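You operate a simulated robot arm through the tools that you are given. There is no shell and no other tool. Be economical: measure what you need, move in short steps, check, and stop when the job is done.

You are at the controls of a simulated robot arm. One attempt, no reset.

TASK
Pump the small yellow coupler up to 1.5 bar on the test box.
Fine: press SET ZERO once before pumping; seat it, grip TIGHT, test vent CLOSED, and leave it so. Set down upright: what you pick out.

It is judged by the outcome, as a careful person would: the job done as asked, and still so three seconds after it is handed in. It fails if anything else is knocked over, pushed out of place, dropped, spilled or broken.

THE ROBOT
A 7-joint arm with a two-finger parallel gripper, fixed in place. Base frame: the origin is at the foot of the arm, x ahead of it, y to its left, z up; the work surface is at about z = 0. Lengths are in mm, angles in rad, forces in N, time in s.
With the tool pointing down near the work surface it reaches from about 220 to 580 mm from the base axis. Its first joint turns from -1.152 to 1.152 rad. Payload 2.5 kg.
Tool frame: the origin (TCP) lies between the finger pads and is the grasp point; the fingertips stand 23 mm ahead of it; z points along the fingers, y is the line along which they close. The gripper opens to 94 mm. The fingers are 38 mm wide and 10 mm thick; the gripper's body (54 by 96 mm) begins 39 mm behind the TCP.
Orientation is that of the tool frame in the base frame, as a unit quaternion [x, y, z, w]. With the fingers straight down and closing along the base's y, the tool's x points along the base's -x, its y along +y and its z along -z.

THE INTERFACE
- The arm moves only by the tool play_rows. Its argument "rows" is a list of rows, each a list of 7 numbers: the gripper command, from -1 (fully open) to 1 (shut), values between in proportion, then the shift along the tool's x, y, z in cm, then the turn, a rotation vector about the tool's x, y, z in rad. In form: [[grip, dx, dy, dz, rx, ry, rz], ...]. A call has 1 to 20 rows; each row shifts and turns the commanded pose from where the row before left it, along the tool's axes as they then stand. Each row takes 0.2 s and may step no farther than 50 mm and 0.15 rad from the row before; otherwise, or with a gripper value out of range, the whole call is refused. A pose out of reach is approached as far as the arm can. The call stops where the force on the tool passes 40 N (or 10 N more than at its start, if that is more) or the arm is blocked; 0.2 s more then pass. The fingers move at their own pace (about 108 mm/s each) and stop on an object; they squeeze with about 35 N. The grip force told is the motor's: it shows also when the fingers shut on nothing. Time passes only in rows, and 0.2 s behind the last, so rows that do not move let the fingers close. It gives the time, the measured TCP pose, the force on the tool (base axes), the opening and the grip force at its end, in the units of the frame above (readings bear some noise), with the torque about the TCP (base axes, N m) and any sound that the robot's microphone picked up.
- Cameras (640 x 400 px; columns grow to the right, rows downward): "scene" is fixed at [128.2, -410.7, 547.9]; the picture's right is [0.75, -0.66, 0.00], its down [-0.36, -0.41, -0.84] and it looks along [0.56, 0.63, -0.54] (base axes); focal length 356 px, centre (320, 200). "wrist" rides on the gripper at [86, 16, -75] in the tool frame; the picture's right is [-0.18, 0.98, 0.00], its down [-0.58, -0.11, -0.81] and it looks along [-0.79, -0.15, 0.59] (tool axes); focal length 243 px, centre (320, 200). There is no depth. A picture from a camera that has moved, and an enlarged one, comes with that camera's place and axes in the base frame and with its lens.
- capture(camera): a new picture of that camera. It takes no simulated time.
- inspect(camera, box): a new picture of the part [left, top, right, bottom] of that camera's present view, enlarged. It takes no simulated time.
- sign_off(): hands the job in; it is judged then, once.

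Go step by step. Nothing tells you positions but the pictures and the camera data: compare them with the known pose of the tool, close in by small moves and look again before you grip or let go. The budget is 120 turns and 84 pictures, counting those below and the enlarged ones. Unless the task says otherwise, let go and move clear before handing in, and close with one line.

The tools are called after "Emit:" as a command line: name --pt "numbers of a row" for each row, then --argument value for the rest, lists and objects as JSON in quotes. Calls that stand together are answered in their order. play_rows: Moves the arm, as the interface text tells. Its arguments: {"type":"object","properties":{"rows":{"type":"array","items":{"type":"array","items":{"type":"number"}}}},"required":["rows"]} The other tools are called the same way: capture (camera) takes a picture; inspect (camera, box) takes an enlarged picture of a part of a camera's view; sign_off () hands the job in.

At the start:

```text
time: 0.0
ee_pos: [315.6, -128.1, 349.4]
ee_rot: [0.0, 1.0, 0.0, 0.0]
ft_force: [0.5, -0.3, -0.9]
moment: [0.0, -0.01, 0.0]
gripper_width: 94.1
grasp_force: 0.1
```

scene: 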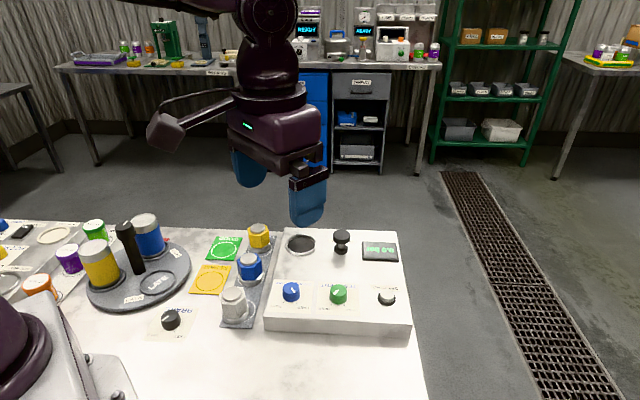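
wrist: 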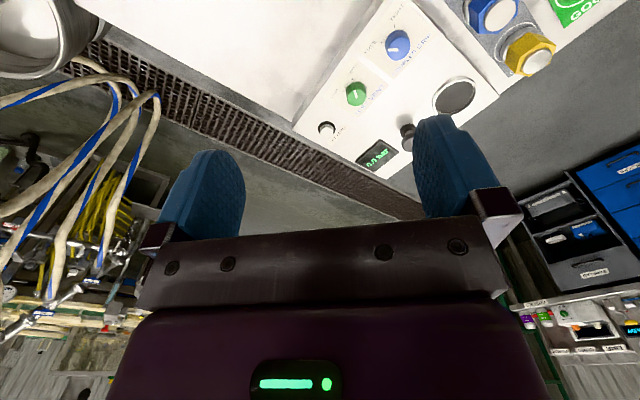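

I see a test box with knobs, a socket, a plunger and a display, plus a tray of three couplers (yellow, blue, white) beside it. I'll enlarge the views to read the labels.

Emit:
inspect --camera "scene" --box '[190, 210, 430, 360]'

Emit:
inspect --camera "scene" --box '[0, 200, 240, 350]'

Emit:
inspect --camera "wrist" --box '[290, 0, 610, 200]'

```text
2.67 times, centred on (310, 285) of scene
camera zoom: at [128.2, -410.7, 547.9], right [0.75, -0.66, 0.0], down [-0.36, -0.41, -0.84], along [0.56, 0.63, -0.54], focal length 948 px, centre (347, -27)
```

zoom: 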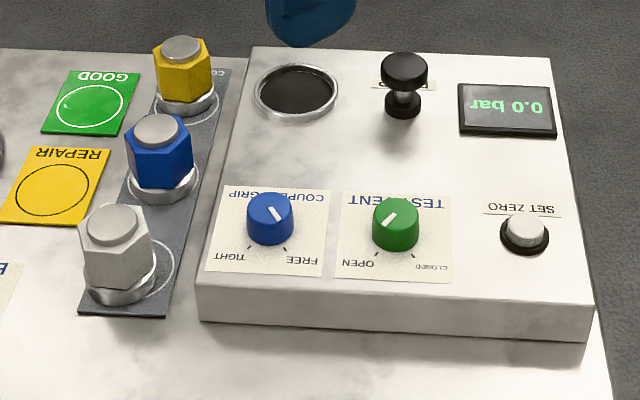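

```text
2.67 times, centred on (120, 275) of scene
camera zoom: at [128.2, -410.7, 547.9], right [0.75, -0.66, 0.0], down [-0.36, -0.41, -0.84], along [0.56, 0.63, -0.54], focal length 948 px, centre (853, 0)
```

zoom: 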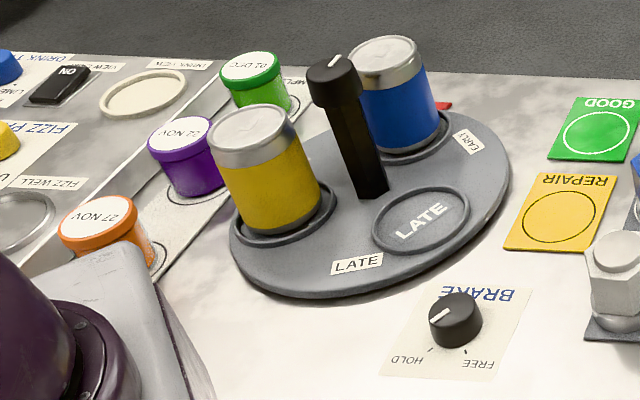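

```text
2.00 times, centred on (450, 100) of wrist
camera zoom: at [229.3, -110.6, 424.9], right [0.18, 0.98, 0.0], down [0.58, -0.11, 0.81], along [0.79, -0.15, -0.59], focal length 485 px, centre (60, 400)
```

zoom: 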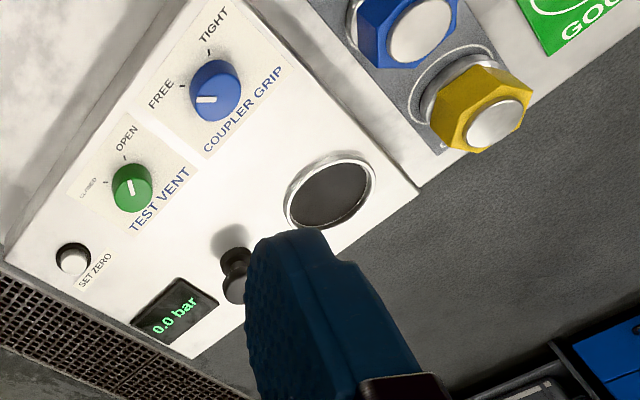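

The SET ZERO button, COUPLER GRIP (now FREE) and TEST VENT (now OPEN) are on a box turned about 45°, and I place the yellow coupler near (449, 161). I'll move above it and look with the wrist camera.

Emit:
play_rows --pt "-1 -1.9 4.13 1.43 0 0 0" --pt "-1 -1.9 4.13 1.43 0 0 0" --pt "-1 -1.9 4.13 1.43 0 0 0" --pt "-1 -1.9 4.13 1.43 0 0 0" --pt "-1 -1.9 4.13 1.43 0 0 0" --pt "-1 -1.9 4.13 1.43 0 0 0" --pt "-1 -1.9 4.13 1.43 0 0 0" --pt "-1 0 0 0 0 0 0.131" --pt "-1 0 0 0 0 0 0.131" --pt "-1 0 0 0 0 0 0.131" --pt "-1 0 0 0 0 0 0.131" --pt "-1 0 0 0 0 0 0.131" --pt "-1 0 0 0 0 0 0.131" --pt "-1 0 0 0 0 0 0"

Emit:
capture --camera "wrist"

Emit:
capture --camera "scene"

```text
time: 3.0
ee_pos: [449.6, 162.1, 249.3]
ee_rot: [0.385, 0.923, 0.0, 0.0]
ft_force: [0.3, -0.6, -0.6]
moment: [0.0, 0.0, -0.01]
gripper_width: 94.2
grasp_force: 0.1
```

```text
78 pictures are left
camera wrist: at [399.8, 235.4, 325.0], right [0.83, 0.56, 0.0], down [0.33, -0.49, 0.81], along [0.45, -0.67, -0.59], focal length 243 px, centre (320, 200)
```

wrist: 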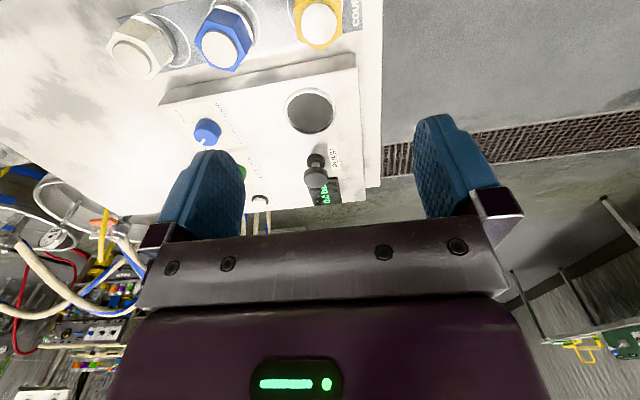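

```text
77 pictures are left
```

scene: 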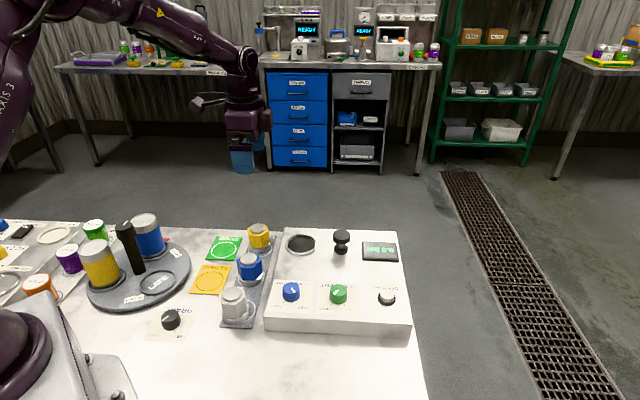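

The wrist ray to the yellow coupler's top gives about (446, 164), which agrees with the scene estimate. I'll come lower and check the hex orientation.

Emit:
play_rows --pt "-1 0 0 4 0 0 0" --pt "-1 0 0 4 0 0 0" --pt "-1 0 0 3 0 0 0" --pt "-1 0 0 0 0 0 0"

Emit:
capture --camera "wrist"

Emit:
inspect --camera "scene" --box '[200, 190, 320, 265]'

```text
time: 4.0
ee_pos: [447.8, 162.3, 138.8]
ee_rot: [0.384, 0.923, 0.001, 0.0]
ft_force: [-0.2, 0.8, 0.7]
moment: [0.02, 0.0, 0.02]
gripper_width: 94.2
grasp_force: 0.0
```

```text
76 pictures are left
camera wrist: at [397.8, 234.8, 214.4], right [0.83, 0.56, 0.0], down [0.33, -0.49, 0.81], along [0.46, -0.67, -0.59], focal length 243 px, centre (320, 200)
```

wrist: 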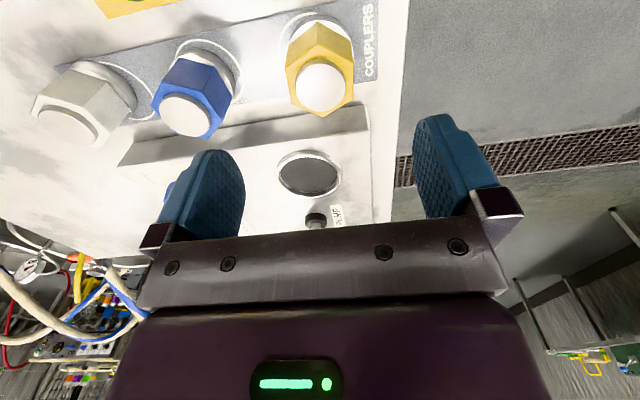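

```text
5.33 times, centred on (260, 228) of scene
camera zoom: at [128.2, -410.7, 547.9], right [0.75, -0.66, 0.0], down [-0.36, -0.41, -0.84], along [0.56, 0.63, -0.54], focal length 1896 px, centre (640, 53)
```

zoom: 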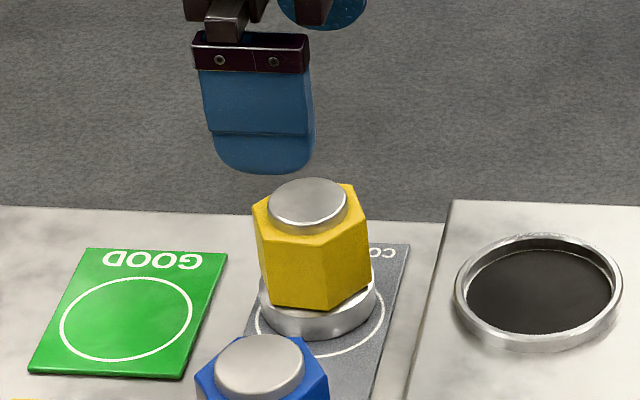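

Emit:
inspect --camera "wrist" --box '[240, 0, 400, 130]'

```text
3.08 times, centred on (320, 65) of wrist
camera zoom: at [397.8, 234.8, 214.4], right [0.83, 0.56, 0.0], down [0.33, -0.49, 0.81], along [0.46, -0.67, -0.59], focal length 746 px, centre (320, 615)
```

zoom: 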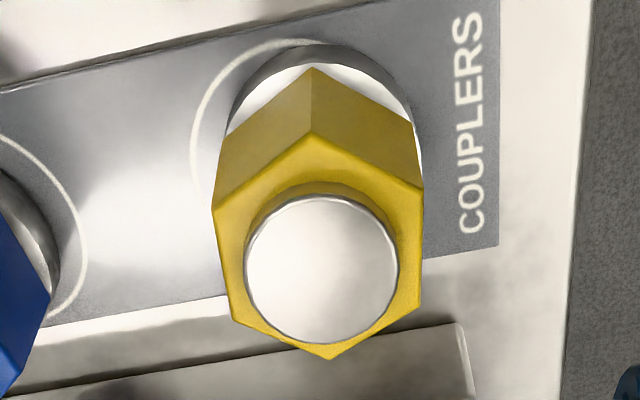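

The hex measures about 42.6 mm across flats, centred near (446.6, 165.0), with a flat normal at about 39°. I'll align the fingers with those flats, centre over it and descend partway to check.

Emit:
play_rows --pt "-1 0 0 0 0 0 0.1" --pt "-1 0.28 0.08 3 0 0 0" --pt "-1 0 0 2.5 0 0 0" --pt "-1 0 0 0 0 0 0"

Emit:
capture --camera "wrist"

Emit:
inspect --camera "scene" --box '[200, 190, 320, 265]'

```text
time: 5.0
ee_pos: [447.4, 163.6, 87.3]
ee_rot: [0.429, 0.903, 0.0, 0.001]
ft_force: [0.5, 0.1, -1.1]
moment: [0.02, 0.03, -0.03]
gripper_width: 93.9
grasp_force: 0.0
```

```text
73 pictures are left
camera wrist: at [404.8, 242.2, 160.5], right [0.88, 0.48, 0.0], down [0.28, -0.52, 0.81], along [0.39, -0.71, -0.59], focal length 243 px, centre (320, 200)
```

wrist: 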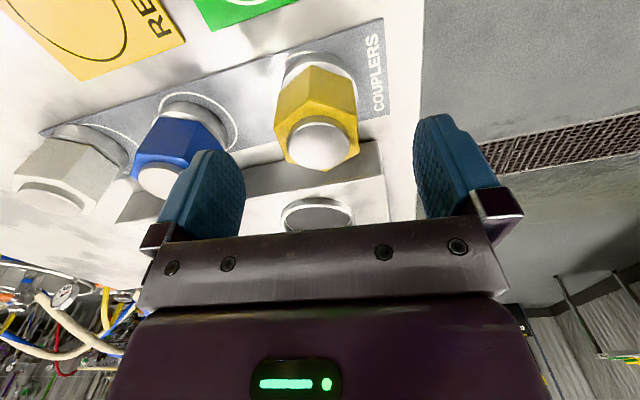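

```text
5.33 times, centred on (260, 228) of scene
camera zoom: at [128.2, -410.7, 547.9], right [0.75, -0.66, 0.0], down [-0.36, -0.41, -0.84], along [0.56, 0.63, -0.54], focal length 1896 px, centre (640, 53)
```

zoom: 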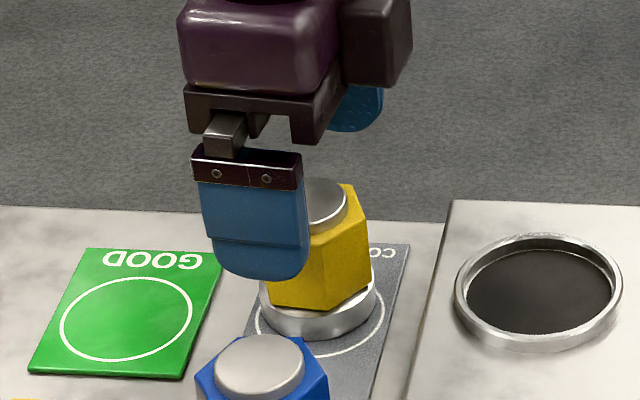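

The fingers straddle the yellow coupler and the alignment looks right. I'll descend to grip height and close.

Emit:
play_rows --pt "-1 0 0 2 0 0 0" --pt "-1 0 0 1.7 0 0 0" --pt "-1 0 0 0 0 0 0" --pt "1 0 0 0 0 0 0" --pt "1 0 0 0 0 0 0" --pt "1 0 0 0 0 0 0"

Emit:
capture --camera "wrist"

```text
time: 6.4
ee_pos: [446.1, 165.0, 47.8]
ee_rot: [0.428, 0.904, 0.0, 0.001]
ft_force: [1.4, 0.7, -0.2]
moment: [0.01, -0.04, 0.03]
gripper_width: 43.8
grasp_force: 34.8
```

```text
71 pictures are left
camera wrist: at [404.3, 242.4, 122.8], right [0.88, 0.48, 0.0], down [0.28, -0.52, 0.81], along [0.39, -0.71, -0.59], focal length 243 px, centre (320, 200)
```

wrist: 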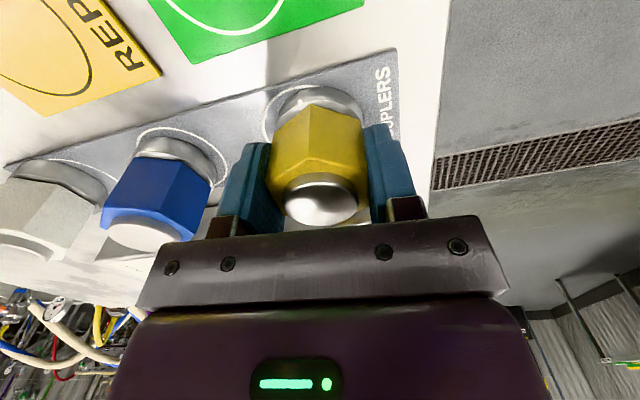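

The coupler is gripped on its flats. I'll lift it straight up and look for the socket.

Emit:
play_rows --pt "1 0 0 -2 0 0 0" --pt "1 0 0 -3 0 0 0" --pt "1 0 0 -3 0 0 0" --pt "1 0 0 0 0 0 0"

Emit:
capture --camera "wrist"

Emit:
inspect --camera "scene" --box '[210, 165, 370, 265]'

```text
time: 7.4
ee_pos: [447.6, 162.1, 128.9]
ee_rot: [0.429, 0.904, 0.0, 0.0]
ft_force: [0.7, -0.3, -1.5]
moment: [0.01, -0.04, 0.02]
gripper_width: 43.8
grasp_force: 35.1
```

```text
70 pictures are left
camera wrist: at [405.2, 241.3, 203.3], right [0.88, 0.48, 0.0], down [0.28, -0.52, 0.81], along [0.39, -0.71, -0.59], focal length 243 px, centre (320, 200)
```

wrist: 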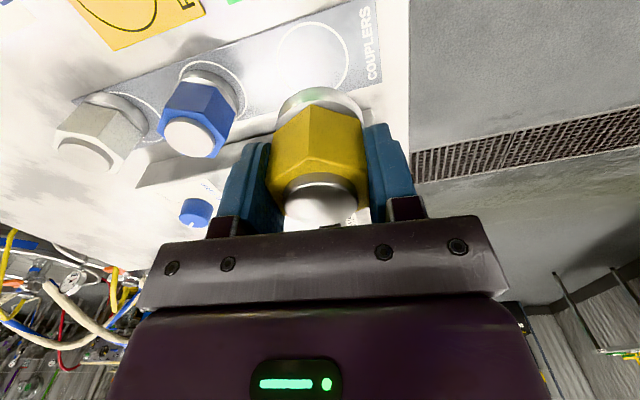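

```text
4.00 times, centred on (290, 215) of scene
camera zoom: at [128.2, -410.7, 547.9], right [0.75, -0.66, 0.0], down [-0.36, -0.41, -0.84], along [0.56, 0.63, -0.54], focal length 1422 px, centre (440, 140)
```

zoom: 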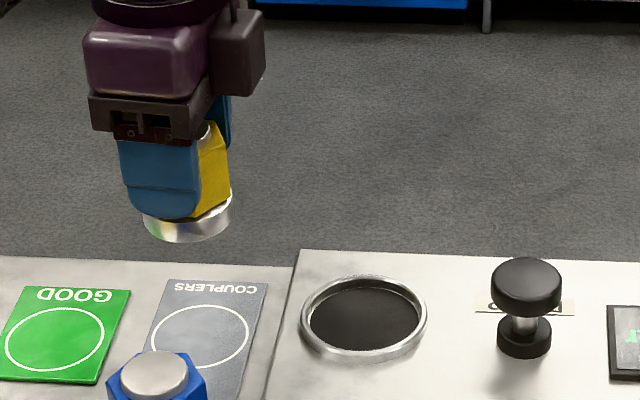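

The tray spot is clear and the coupler is held upright. I'll carry it above the socket, estimated at (499.5, 71.5), and look again.

Emit:
play_rows --pt "1 -2.6 -0.43 0 0 0 0" --pt "1 -2.6 -0.43 0 0 0 0" --pt "1 -2.6 -0.43 0 0 0 0" --pt "1 -2.5 -0.43 0 0 0 0" --pt "1 0 0 0 0 0 0" --pt "1 0 0 0 0 0 0"

Emit:
capture --camera "wrist"

Emit:
inspect --camera "scene" --box '[220, 165, 380, 265]'

```text
time: 8.8
ee_pos: [499.3, 72.7, 127.9]
ee_rot: [0.428, 0.904, -0.001, 0.0]
ft_force: [-0.2, -0.1, -1.5]
moment: [0.01, 0.0, 0.0]
gripper_width: 43.3
grasp_force: 34.7
```

```text
68 pictures are left
camera wrist: at [457.2, 150.6, 202.0], right [0.88, 0.48, 0.0], down [0.28, -0.52, 0.81], along [0.39, -0.71, -0.59], focal length 243 px, centre (320, 200)
```

wrist: 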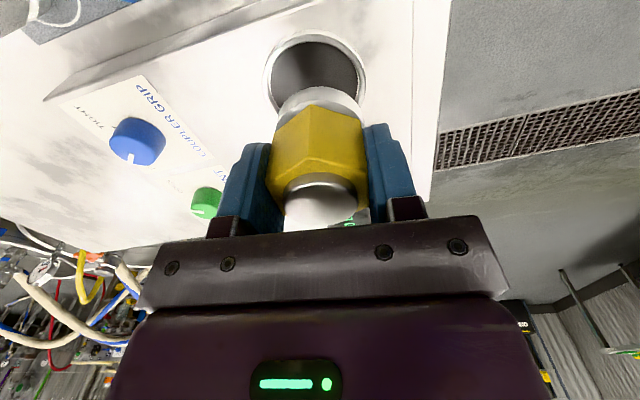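

```text
4.00 times, centred on (300, 215) of scene
camera zoom: at [128.3, -410.7, 547.9], right [0.75, -0.66, 0.0], down [-0.36, -0.41, -0.84], along [0.56, 0.63, -0.54], focal length 1422 px, centre (400, 140)
```

zoom: 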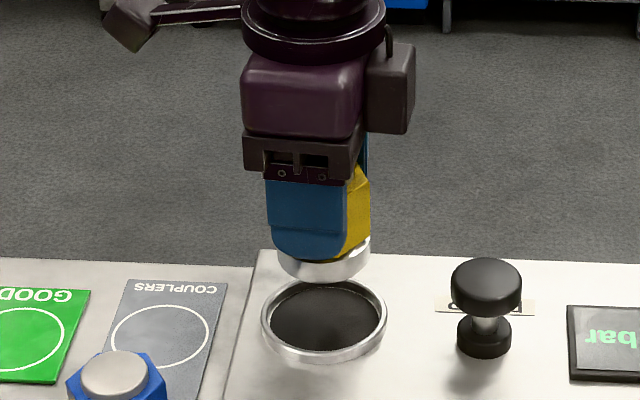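

The coupler is nearly over the socket but appears about 3 mm off. I'll correct, lower partway and recheck.

Emit:
play_rows --pt "1 0.12 -0.31 0 0 0 0" --pt "1 0 0 2 0 0 0" --pt "1 0 0 0 0 0 0"

Emit:
inspect --camera "wrist" --box '[220, 0, 420, 240]'

Emit:
inspect --camera "scene" --box '[260, 200, 340, 260]'

```text
time: 9.6
ee_pos: [496.6, 72.1, 106.8]
ee_rot: [0.429, 0.903, 0.0, 0.0]
ft_force: [0.1, -0.2, -1.6]
moment: [0.01, 0.01, -0.01]
gripper_width: 43.7
grasp_force: 35.2
```

```text
1.67 times, centred on (320, 120) of wrist
camera zoom: at [454.3, 150.7, 182.4], right [0.88, 0.48, 0.0], down [0.28, -0.52, 0.81], along [0.39, -0.71, -0.59], focal length 404 px, centre (320, 333)
```

zoom: 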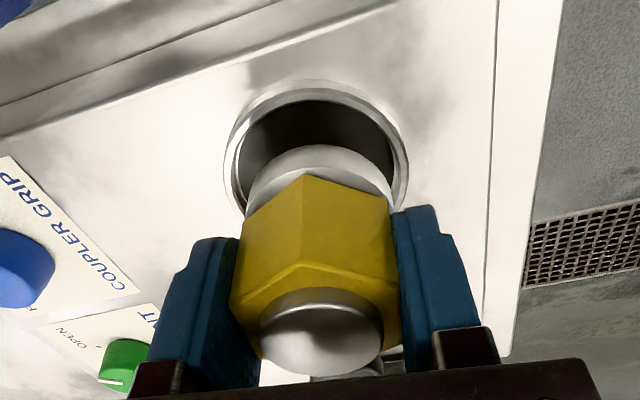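

```text
6.67 times, centred on (300, 230) of scene
camera zoom: at [128.3, -410.7, 547.9], right [0.75, -0.66, 0.0], down [-0.36, -0.41, -0.84], along [0.56, 0.63, -0.54], focal length 2370 px, centre (453, 0)
```

zoom: 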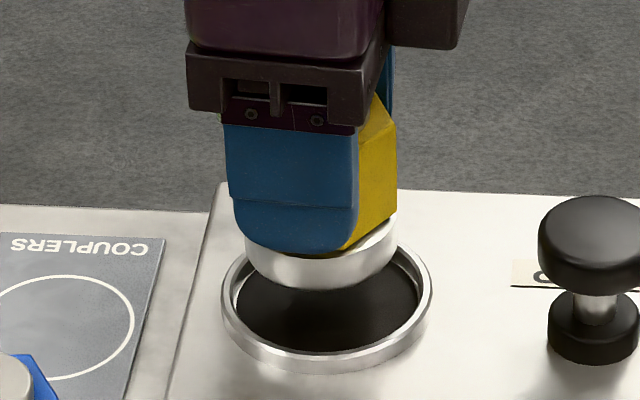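

Comparing the rim and flange edges in both views, I need a shift of about 2 mm in -y. I'll apply it, lower to just above the rim and look again.

Emit:
play_rows --pt "1 -0.15 -0.13 0 0 0 0" --pt "1 0 0 1.2 0 0 0" --pt "1 0 0 0 0 0 0"

Emit:
inspect --camera "wrist" --box '[220, 0, 420, 240]'

Emit:
inspect --camera "scene" --box '[260, 200, 340, 260]'

```text
time: 10.4
ee_pos: [496.2, 70.1, 95.0]
ee_rot: [0.429, 0.904, 0.001, 0.001]
ft_force: [1.3, -0.3, -1.4]
moment: [-0.02, -0.03, -0.01]
gripper_width: 43.7
grasp_force: 35.2
```

```text
1.67 times, centred on (320, 120) of wrist
camera zoom: at [454.4, 148.7, 170.1], right [0.88, 0.48, 0.0], down [0.28, -0.52, 0.81], along [0.39, -0.71, -0.59], focal length 404 px, centre (320, 333)
```

zoom: 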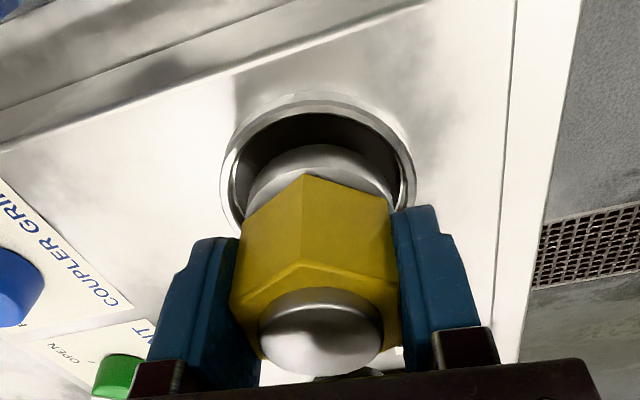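

```text
6.67 times, centred on (300, 230) of scene
camera zoom: at [128.3, -410.7, 547.9], right [0.75, -0.66, 0.0], down [-0.36, -0.41, -0.84], along [0.56, 0.63, -0.54], focal length 2370 px, centre (453, 0)
```

zoom: 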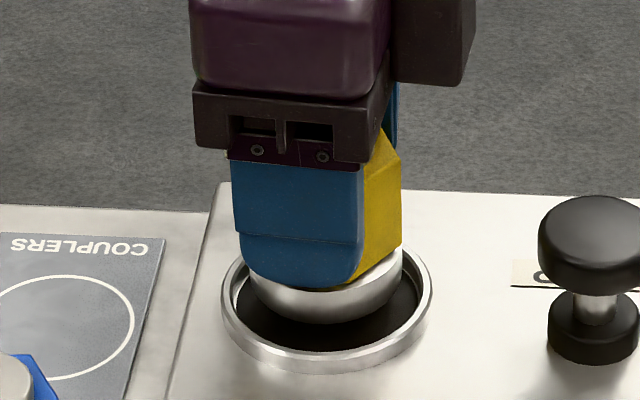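

The coupler is centred over the socket in both views. I'll lower it gently.

Emit:
play_rows --pt "1 0 -0.07 0.4 0 0 0" --pt "1 0 0 0.3 0 0 0" --pt "1 0 0 0.3 0 0 0" --pt "1 0 0 0 0 0 0"

Emit:
inspect --camera "scene" --box '[260, 200, 340, 260]'

```text
time: 11.4
ee_pos: [496.1, 70.8, 84.7]
ee_rot: [0.429, 0.903, -0.001, -0.001]
ft_force: [-0.7, 0.6, -1.5]
moment: [0.0, 0.0, 0.01]
gripper_width: 43.8
grasp_force: 34.9
```

```text
6.67 times, centred on (300, 230) of scene
camera zoom: at [128.3, -410.7, 547.9], right [0.75, -0.66, 0.0], down [-0.36, -0.41, -0.84], along [0.56, 0.63, -0.54], focal length 2370 px, centre (453, 0)
```

zoom: 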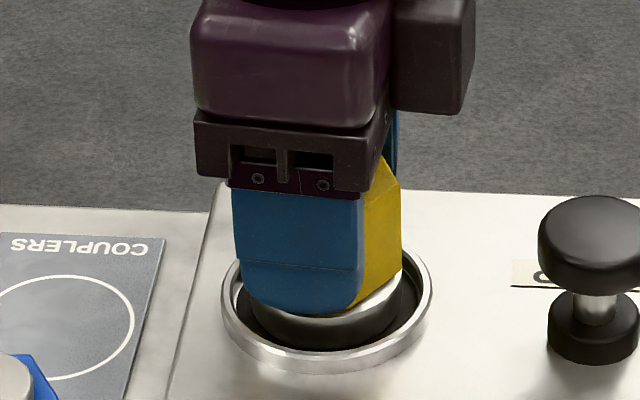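

It has entered the socket without touching. I'll keep lowering in 2 mm steps until it contacts the floor.

Emit:
play_rows --pt "1 0 0 0.2 0 0 0" --pt "1 0 0 0.2 0 0 0" --pt "1 0 0 0 0 0 0"

```text
time: 12.2
ee_pos: [496.5, 70.3, 83.4]
ee_rot: [0.429, 0.903, 0.002, 0.002]
ft_force: [-8.4, -0.5, 30.5]
moment: [-0.23, 0.35, -0.04]
gripper_width: 43.9
grasp_force: 35.3
```

Emit:
inspect --camera "scene" --box '[260, 200, 340, 260]'

Emit:
inspect --camera "wrist" --box '[220, 0, 420, 240]'

```text
6.67 times, centred on (300, 230) of scene
camera zoom: at [128.1, -410.7, 548.0], right [0.75, -0.66, 0.0], down [-0.36, -0.41, -0.84], along [0.56, 0.63, -0.54], focal length 2370 px, centre (453, 0)
```

zoom: 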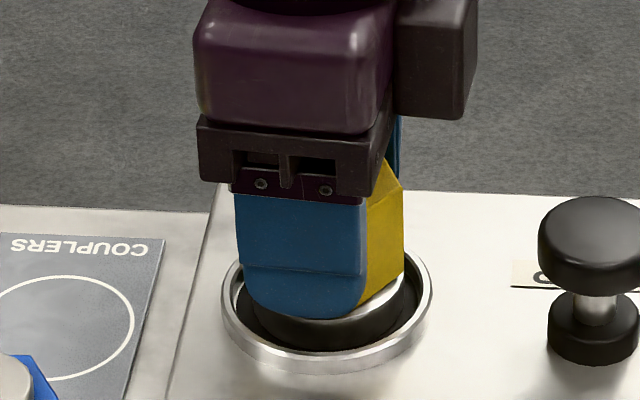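

```text
1.67 times, centred on (320, 120) of wrist
camera zoom: at [454.3, 147.9, 158.2], right [0.88, 0.48, 0.0], down [0.28, -0.52, 0.81], along [0.39, -0.71, -0.59], focal length 404 px, centre (320, 333)
```

zoom: 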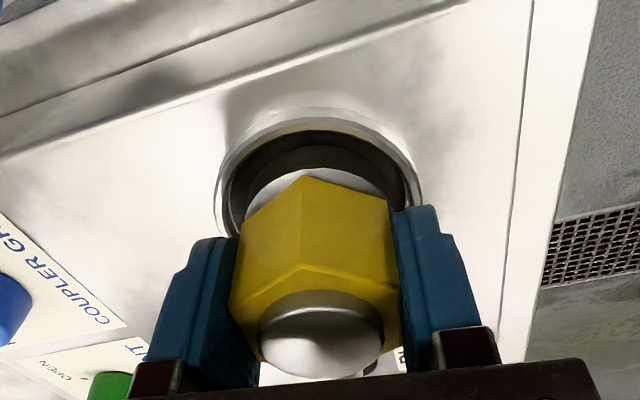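

It rests on the socket floor inside the ring. I'll ease the pressure, release and go straight up.

Emit:
play_rows --pt "1 0 0 -0.25 0 0 0" --pt "1 0 0 0 0 0 0" --pt "0.2 0 0 0 0 0 0" --pt "-0.2 0 0 0 0 0 0" --pt "-0.2 0 0 -3 0 0 0" --pt "-0.2 0 0 -4 0 0 0" --pt "-0.2 0 0 -4 0 0 0" --pt "-0.2 0 0 0 0 0 0"

Emit:
inspect --camera "scene" --box '[240, 200, 420, 320]'

Emit:
capture --camera "wrist"

```text
time: 14.0
ee_pos: [494.7, 70.7, 196.1]
ee_rot: [0.429, 0.903, 0.0, 0.0]
ft_force: [0.4, 0.1, -0.3]
moment: [0.0, 0.02, -0.03]
gripper_width: 56.5
grasp_force: 0.1
```

```text
3.33 times, centred on (330, 260) of scene
camera zoom: at [128.2, -410.7, 547.9], right [0.75, -0.66, 0.0], down [-0.36, -0.41, -0.84], along [0.56, 0.63, -0.54], focal length 1185 px, centre (287, 0)
```

zoom: 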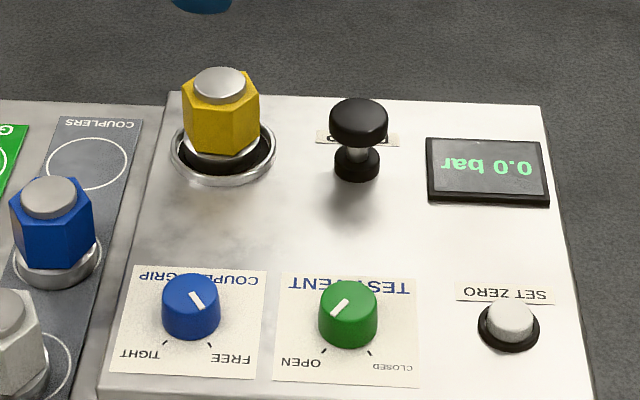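

```text
58 pictures are left
camera wrist: at [453.8, 148.4, 271.2], right [0.88, 0.48, 0.0], down [0.28, -0.52, 0.81], along [0.39, -0.71, -0.59], focal length 243 px, centre (320, 200)
```

wrist: 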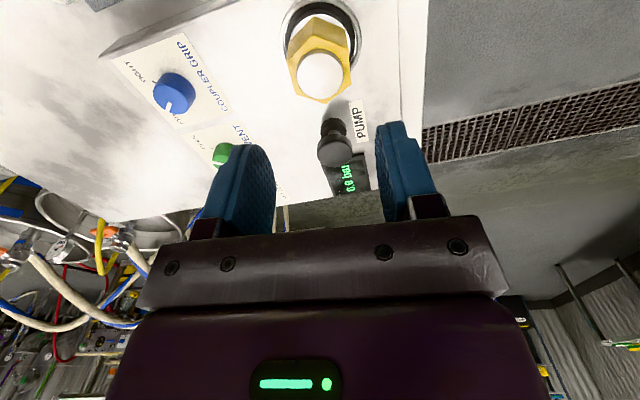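

Emit:
inspect --camera "scene" --box '[270, 210, 334, 258]'

Emit:
inspect --camera "wrist" --box '[260, 0, 388, 120]'

```text
8.33 times, centred on (302, 234) of scene
camera zoom: at [128.2, -410.7, 547.9], right [0.75, -0.66, 0.0], down [-0.36, -0.41, -0.84], along [0.56, 0.63, -0.54], focal length 2962 px, centre (470, -83)
```

zoom: 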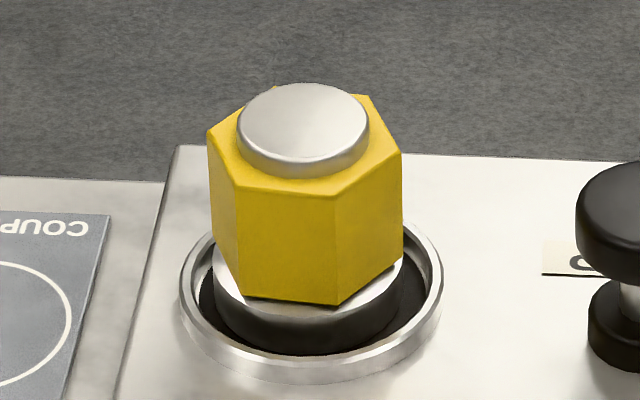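

```text
3.33 times, centred on (324, 60) of wrist
camera zoom: at [453.8, 148.4, 271.2], right [0.88, 0.48, 0.0], down [0.28, -0.52, 0.81], along [0.39, -0.71, -0.59], focal length 809 px, centre (307, 667)
```

zoom: 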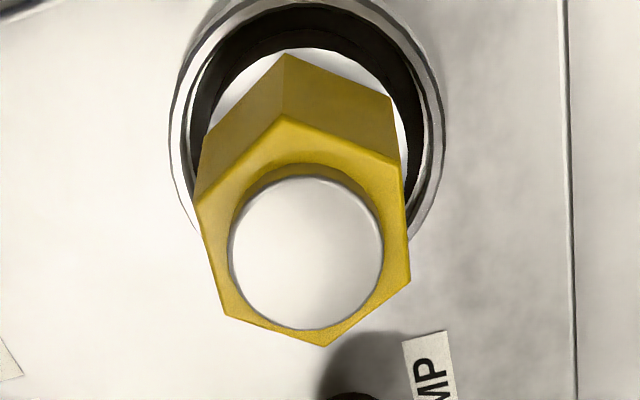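

The coupler sits upright inside the socket. Next is the COUPLER GRIP knob near (391, -36): I'll move above it with the wrist turned back, so a clockwise quarter turn stays in range, then look.

Emit:
play_rows --pt "-0.2 -0.43 -3.7 0 0 0 -0.139" --pt "-0.2 0 0 0 0 0 -0.139" --pt "-0.2 0 0 0 0 0 -0.139" --pt "-0.2 0 0 0 0 0 -0.139" --pt "-0.2 0 0 0 0 0 -0.139" --pt "-0.2 0 0 0 0 0 -0.139" --pt "-0.2 0 0 0 0 0 -0.139" --pt "-0.2 0 0 0 0 0 -0.139" --pt "-0.2 0 0 0 0 0 -0.139" --pt "-0.2 0 0 0 0 0 -0.139" --pt "-0.2 0 0 0 0 0 -0.139" --pt "-0.2 0 0 0 0 0 -0.139" --pt "-0.2 0 0 0 0 0 0"

```text
time: 16.8
ee_pos: [469.3, 42.7, 194.1]
ee_rot: [-0.381, 0.925, 0.0, 0.0]
ft_force: [0.5, -0.3, 0.0]
moment: [-0.01, 0.02, 0.0]
gripper_width: 56.5
grasp_force: 0.1
```

Emit:
play_rows --pt "-0.2 3.7 0 0 0 0 0" --pt "-0.2 3.7 0 0 0 0 0" --pt "-0.2 3.7 0 0 0 0 0" --pt "-0.2 0 0 4.5 0 0 0" --pt "-0.2 0 0 2 0 0 0" --pt "-0.2 0 0 0 0 0 0"

Emit:
capture --camera "wrist"

Emit:
inspect --camera "scene" --box '[240, 240, 340, 320]'

```text
time: 18.2
ee_pos: [389.9, -34.9, 128.7]
ee_rot: [-0.381, 0.924, 0.0, 0.0]
ft_force: [-0.2, 0.1, 0.3]
moment: [0.03, -0.01, 0.02]
gripper_width: 56.5
grasp_force: 0.0
```

```text
55 pictures are left
camera wrist: at [317.1, -83.5, 204.5], right [-0.56, 0.83, 0.0], down [0.49, 0.33, 0.81], along [0.67, 0.45, -0.59], focal length 243 px, centre (320, 200)
```

wrist: 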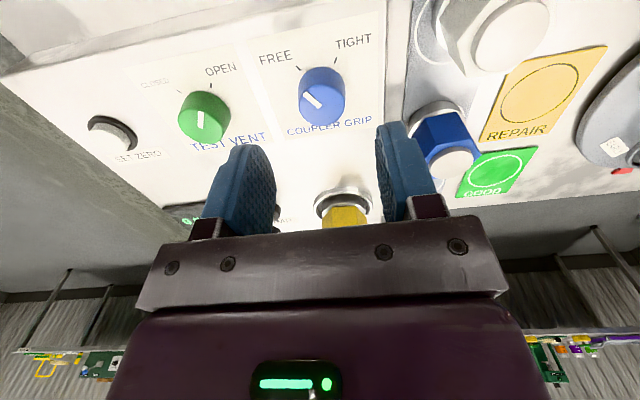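

```text
5.00 times, centred on (290, 280) of scene
camera zoom: at [128.2, -410.7, 547.9], right [0.75, -0.66, 0.0], down [-0.36, -0.41, -0.84], along [0.56, 0.63, -0.54], focal length 1777 px, centre (470, -200)
```

zoom: 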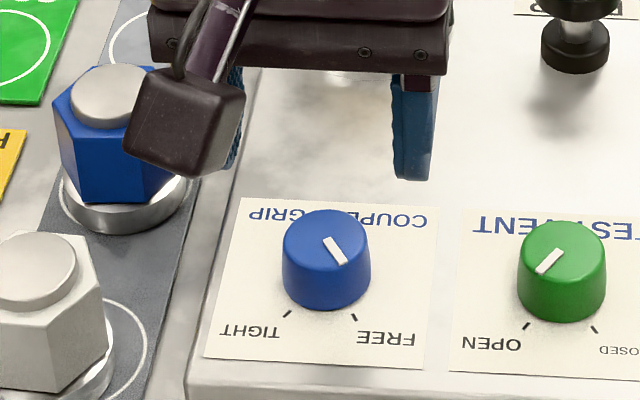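

Both pictures put the knob at about (389.5, -33.5) with its top near z = 58, pointing at FREE; TIGHT is about 75° clockwise. I'll descend and grip it.

Emit:
play_rows --pt "-0.2 0 0.1 3 0 0 0" --pt "-0.2 0 0 2 0 0 0" --pt "-0.2 0 0 1.2 0 0 0" --pt "-0.2 0 0 0 0 0 0"

Emit:
capture --camera "wrist"

```text
time: 19.2
ee_pos: [390.1, -33.9, 67.6]
ee_rot: [-0.38, 0.925, -0.001, 0.001]
ft_force: [0.4, 0.2, -0.2]
moment: [0.01, 0.01, 0.01]
gripper_width: 56.6
grasp_force: 0.0
```

```text
53 pictures are left
camera wrist: at [316.9, -83.0, 142.6], right [-0.56, 0.83, 0.0], down [0.49, 0.33, 0.81], along [0.67, 0.45, -0.59], focal length 243 px, centre (320, 200)
```

wrist: 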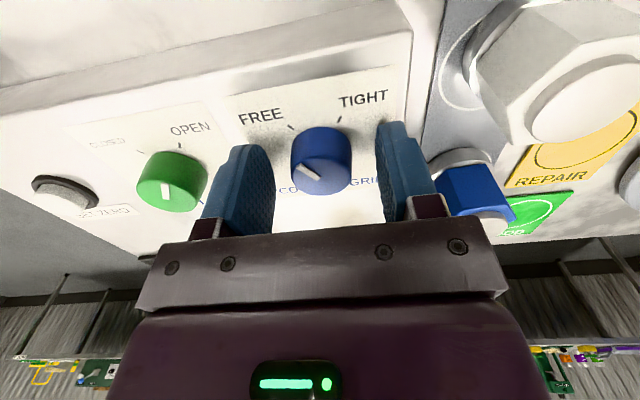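

Aligned. I'll close on the knob and turn it clockwise about 1.3 rad.

Emit:
play_rows --pt "1 0 0 0 0 0 0" --pt "1 0 0 0 0 0 0" --pt "1 0 0 0 0 0 0.13" --pt "1 0 0 0 0 0 0.13" --pt "1 0 0 0 0 0 0.13" --pt "1 0 0 0 0 0 0.13" --pt "1 0 0 0 0 0 0.13" --pt "1 0 0 0 0 0 0.13" --pt "1 0 0 0 0 0 0.13" --pt "1 0 0 0 0 0 0.13" --pt "1 0 0 0 0 0 0.13" --pt "1 0 0 0 0 0 0.13" --pt "1 0 0 0 0 0 0"

Emit:
capture --camera "wrist"

```text
time: 21.3
ee_pos: [388.9, -32.0, 67.3]
ee_rot: [0.073, 0.997, 0.002, -0.003]
ft_force: [-1.9, 0.5, 1.6]
moment: [-0.03, -0.26, 0.02]
gripper_width: 32.3
grasp_force: 44.8
stopped in row 10: the force on the tool passed its limit at 41 N (the readings are from after the stop); the commanded pose is now the measured one
```

```text
52 pictures are left
camera wrist: at [306.2, -2.2, 143.2], right [0.33, 0.95, 0.0], down [0.56, -0.2, 0.8], along [0.76, -0.26, -0.6], focal length 243 px, centre (320, 200)
```

wrist: 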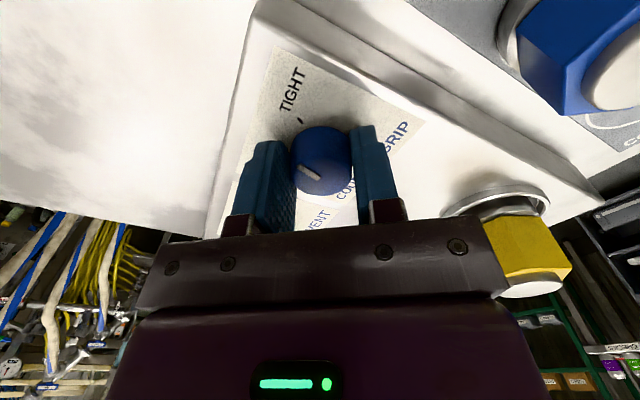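

Emit:
inspect --camera "wrist" --box '[220, 40, 420, 240]'

Emit:
inspect --camera "scene" --box '[240, 240, 340, 320]'

```text
2.00 times, centred on (320, 140) of wrist
camera zoom: at [306.2, -2.2, 143.2], right [0.33, 0.95, 0.0], down [0.56, -0.2, 0.8], along [0.76, -0.26, -0.6], focal length 485 px, centre (320, 320)
```

zoom: 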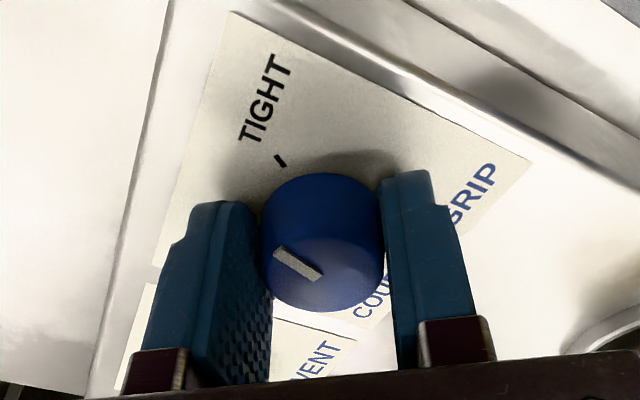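

```text
5.00 times, centred on (290, 280) of scene
camera zoom: at [128.3, -410.7, 547.9], right [0.75, -0.66, 0.0], down [-0.36, -0.41, -0.84], along [0.56, 0.63, -0.54], focal length 1777 px, centre (470, -200)
```

zoom: 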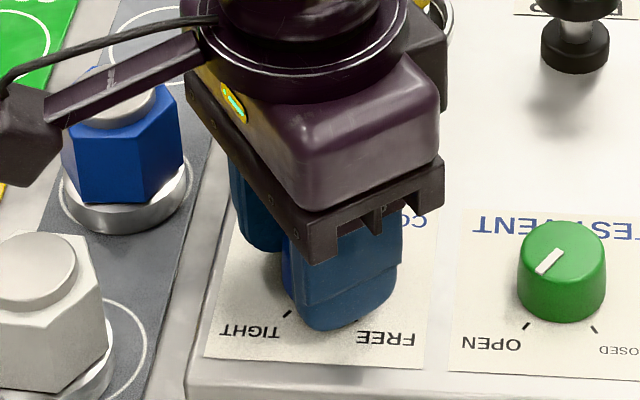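

The knob turned about 53° with the gripper before side force stopped it; its axis appears ~3.5 mm further in +x than my TCP. I'll release, recentre, regrip and finish the turn.

Emit:
play_rows --pt "-0.2 0 0 0 0 0 0" --pt "-0.2 0 0 0 0 0 0" --pt "-0.2 -0.36 0 0 0 0 0" --pt "-0.2 0 0 0 0 0 0"

Emit:
inspect --camera "wrist" --box '[220, 40, 420, 240]'

```text
time: 22.3
ee_pos: [392.5, -32.7, 67.3]
ee_rot: [0.074, 0.997, 0.001, -0.004]
ft_force: [-0.1, -0.3, 0.0]
moment: [0.0, 0.02, 0.01]
gripper_width: 56.5
grasp_force: 0.2
```

```text
2.00 times, centred on (320, 140) of wrist
camera zoom: at [310.1, -2.8, 142.8], right [0.33, 0.95, 0.0], down [0.56, -0.2, 0.8], along [0.76, -0.26, -0.6], focal length 485 px, centre (320, 320)
```

zoom: 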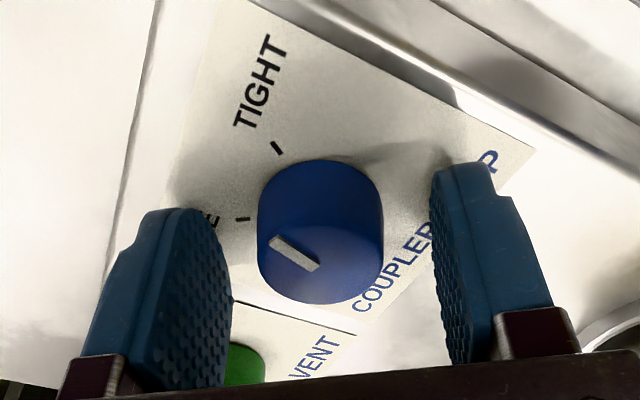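

Now both ticks are visible: pointer is about 19° short of TIGHT, with the knob axis at (392.8, -31.7). I'll regrip and turn the remainder.

Emit:
play_rows --pt "-0.2 0 0.09 0 0 0 0" --pt "1 0 0 0 0 0 0" --pt "1 0 0 0 0 0 0" --pt "1 0 0 0 0 0 0.09" --pt "1 0 0 0 0 0 0.09" --pt "1 0 0 0 0 0 0.09" --pt "1 0 0 0 0 0 0.07" --pt "1 0 0 0 0 0 0"

Emit:
inspect --camera "wrist" --box '[220, 40, 420, 240]'

```text
time: 24.1
ee_pos: [393.0, -32.0, 66.7]
ee_rot: [0.242, 0.97, 0.001, -0.004]
ft_force: [-2.2, -6.8, -0.5]
moment: [-0.37, -0.22, 0.5]
gripper_width: 32.2
grasp_force: 45.3
```

```text
2.00 times, centred on (320, 140) of wrist
camera zoom: at [324.4, 23.5, 143.0], right [0.62, 0.78, 0.0], down [0.47, -0.37, 0.8], along [0.63, -0.5, -0.6], focal length 485 px, centre (320, 320)
```

zoom: 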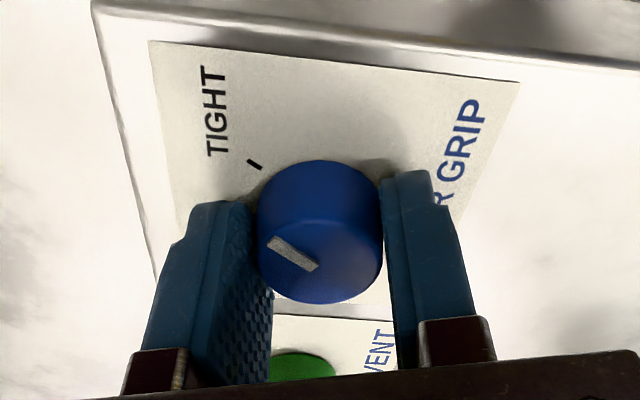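

Emit:
play_rows --pt "1 0 0 0 0 0 0.06" --pt "1 0 0 0 0 0 0.06" --pt "1 0 0 0 0 0 0"

```text
time: 24.9
ee_pos: [392.0, -32.5, 67.6]
ee_rot: [0.3, 0.954, 0.001, -0.003]
ft_force: [-0.6, -8.9, 2.9]
moment: [-0.02, 0.21, 0.27]
gripper_width: 31.9
grasp_force: 44.7
```

Released torque reading suggests it may be at its stop. I'll let go and check the pointer.

Emit:
play_rows --pt "-0.2 0 0 0 0 0 0" --pt "-0.2 0 0 0 0 0 0" --pt "-0.2 0 0 -3 0 0 0" --pt "-0.2 0 0 -4 0 0 0" --pt "-0.2 0 0 0 0 0 0"

Emit:
inspect --camera "wrist" --box '[220, 0, 420, 200]'

Emit:
inspect --camera "scene" --box '[260, 270, 340, 320]'

```text
time: 26.1
ee_pos: [392.4, -31.9, 138.0]
ee_rot: [0.299, 0.954, 0.0, -0.003]
ft_force: [-0.5, -0.7, -0.1]
moment: [0.0, -0.04, -0.01]
gripper_width: 56.3
grasp_force: 0.0
```

```text
2.00 times, centred on (320, 100) of wrist
camera zoom: at [331.4, 31.3, 213.4], right [0.71, 0.7, 0.0], down [0.42, -0.42, 0.8], along [0.56, -0.57, -0.6], focal length 485 px, centre (320, 400)
```

zoom: 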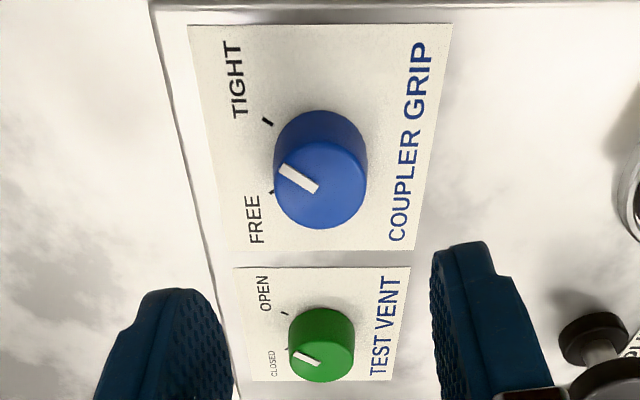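

```text
8.00 times, centred on (300, 295) of scene
camera zoom: at [128.2, -410.7, 547.9], right [0.75, -0.66, 0.0], down [-0.36, -0.41, -0.84], along [0.56, 0.63, -0.54], focal length 2844 px, centre (480, -560)
```

zoom: 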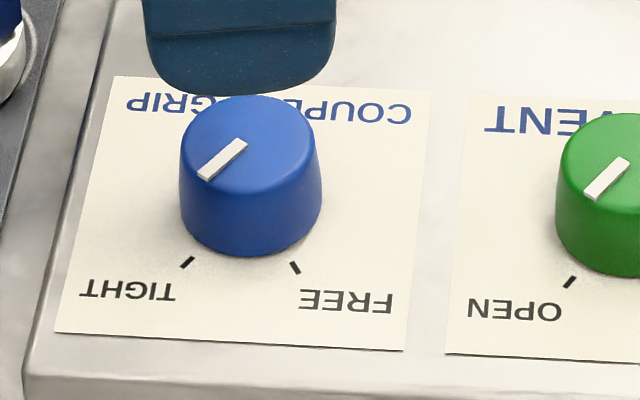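

The grip pointer now sits at TIGHT, mirroring how the vent pointer sits at OPEN. Next I'll go above SET ZERO near (518.7, -152) with the fingers closed.

Emit:
play_rows --pt "0.5 -4.3 -0.66 0 0 0 0" --pt "1 -4.3 -0.66 0 0 0 0" --pt "1 -4.3 -0.66 0 0 0 0" --pt "1 -4.3 -0.66 0 0 0 0" --pt "1 0 0 0 0 0 0"

Emit:
capture --camera "wrist"

Emit:
inspect --camera "scene" --box '[320, 230, 440, 330]'

```text
time: 27.3
ee_pos: [520.4, -151.5, 135.5]
ee_rot: [0.299, 0.954, 0.001, -0.004]
ft_force: [-1.0, 0.5, 0.2]
moment: [0.0, -0.01, 0.0]
gripper_width: 0.0
grasp_force: 35.2
```

```text
45 pictures are left
camera wrist: at [459.2, -88.2, 211.4], right [0.71, 0.7, 0.0], down [0.42, -0.42, 0.8], along [0.56, -0.57, -0.6], focal length 243 px, centre (320, 200)
```

wrist: 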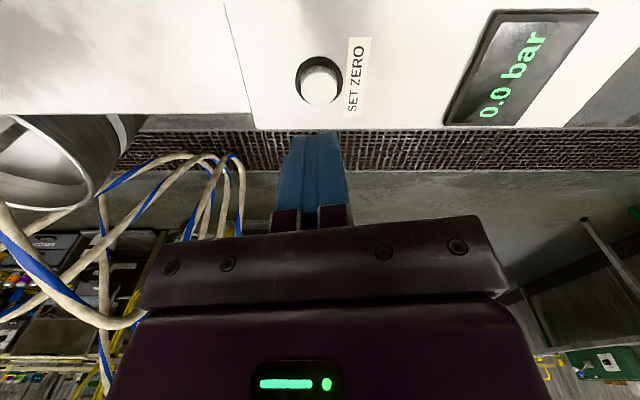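

```text
4.00 times, centred on (380, 280) of scene
camera zoom: at [128.2, -410.7, 547.9], right [0.75, -0.66, 0.0], down [-0.36, -0.41, -0.84], along [0.56, 0.63, -0.54], focal length 1422 px, centre (80, -120)
```

zoom: 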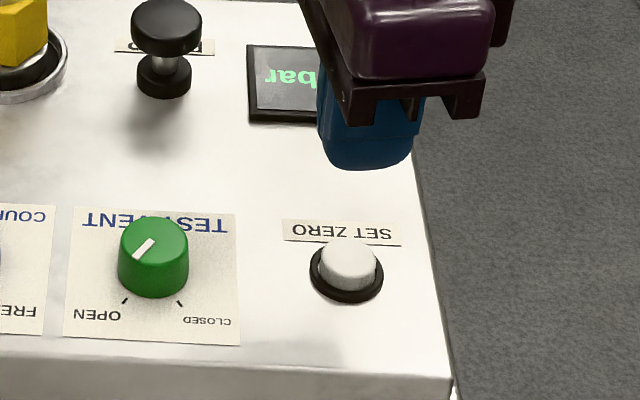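

The button lies close to directly under the tool. I'll nudge about 2 mm and descend to just above it.

Emit:
play_rows --pt "1 0.09 -0.16 3 0 0 0" --pt "1 0 0 2.3 0 0 0" --pt "1 0 0 0 0 0 0"

Emit:
inspect --camera "scene" --box '[320, 230, 440, 330]'

Emit:
inspect --camera "wrist" --box '[220, 40, 420, 240]'

```text
time: 28.1
ee_pos: [517.8, -152.2, 83.0]
ee_rot: [0.298, 0.954, 0.001, -0.004]
ft_force: [0.4, 0.0, 0.2]
moment: [-0.01, -0.01, 0.01]
gripper_width: 0.0
grasp_force: 34.8
```

```text
4.00 times, centred on (380, 280) of scene
camera zoom: at [128.2, -410.7, 547.9], right [0.75, -0.66, 0.0], down [-0.36, -0.41, -0.84], along [0.56, 0.63, -0.54], focal length 1422 px, centre (80, -120)
```

zoom: 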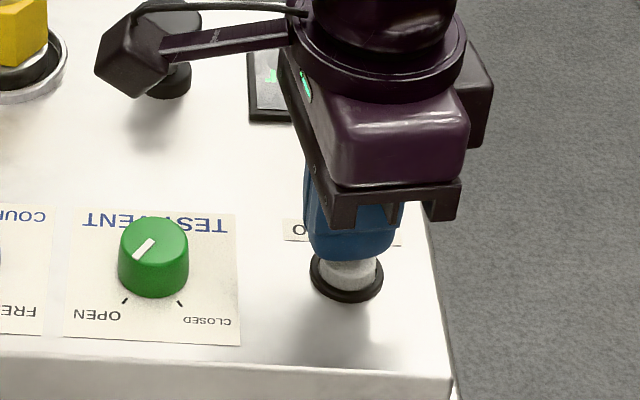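

```text
2.00 times, centred on (320, 140) of wrist
camera zoom: at [456.2, -88.7, 158.5], right [0.71, 0.7, 0.0], down [0.42, -0.42, 0.8], along [0.56, -0.57, -0.6], focal length 485 px, centre (320, 320)
```

zoom: 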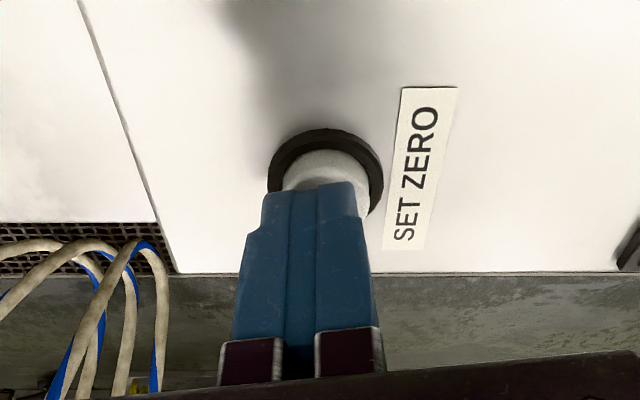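

Centred over the button. I'll press it in small steps.

Emit:
play_rows --pt "1 0 0.15 0.4 0 0 0" --pt "1 0 0 0.3 0 0 0" --pt "1 0 0 0.2 0 0 0" --pt "1 0 0 0.2 0 0 0"

```text
time: 29.1
ee_pos: [519.7, -151.0, 71.5]
ee_rot: [0.298, 0.954, 0.001, -0.002]
ft_force: [1.0, 0.7, 2.3]
moment: [0.0, -0.06, 0.06]
gripper_width: 0.0
grasp_force: 34.9
heard: click
```

A click was heard, so the button registered. I'll lift off and check it and the display.

Emit:
play_rows --pt "1 0 0 -3 0 0 0" --pt "1 0 0 -4 0 0 0" --pt "1 0 0 0 0 0 0"

Emit:
inspect --camera "scene" --box '[270, 215, 430, 335]'

```text
time: 29.9
ee_pos: [520.1, -148.4, 141.1]
ee_rot: [0.3, 0.954, 0.001, -0.004]
ft_force: [-0.4, -0.1, 0.5]
moment: [0.0, -0.03, -0.03]
gripper_width: 0.0
grasp_force: 35.4
```

```text
3.33 times, centred on (350, 275) of scene
camera zoom: at [128.2, -410.7, 547.9], right [0.75, -0.66, 0.0], down [-0.36, -0.41, -0.84], along [0.56, 0.63, -0.54], focal length 1185 px, centre (220, -50)
```

zoom: 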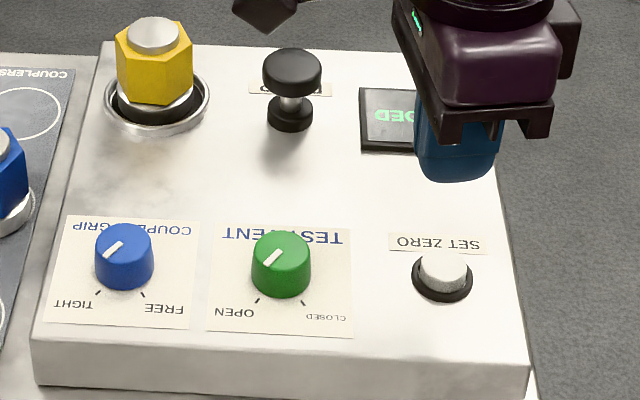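

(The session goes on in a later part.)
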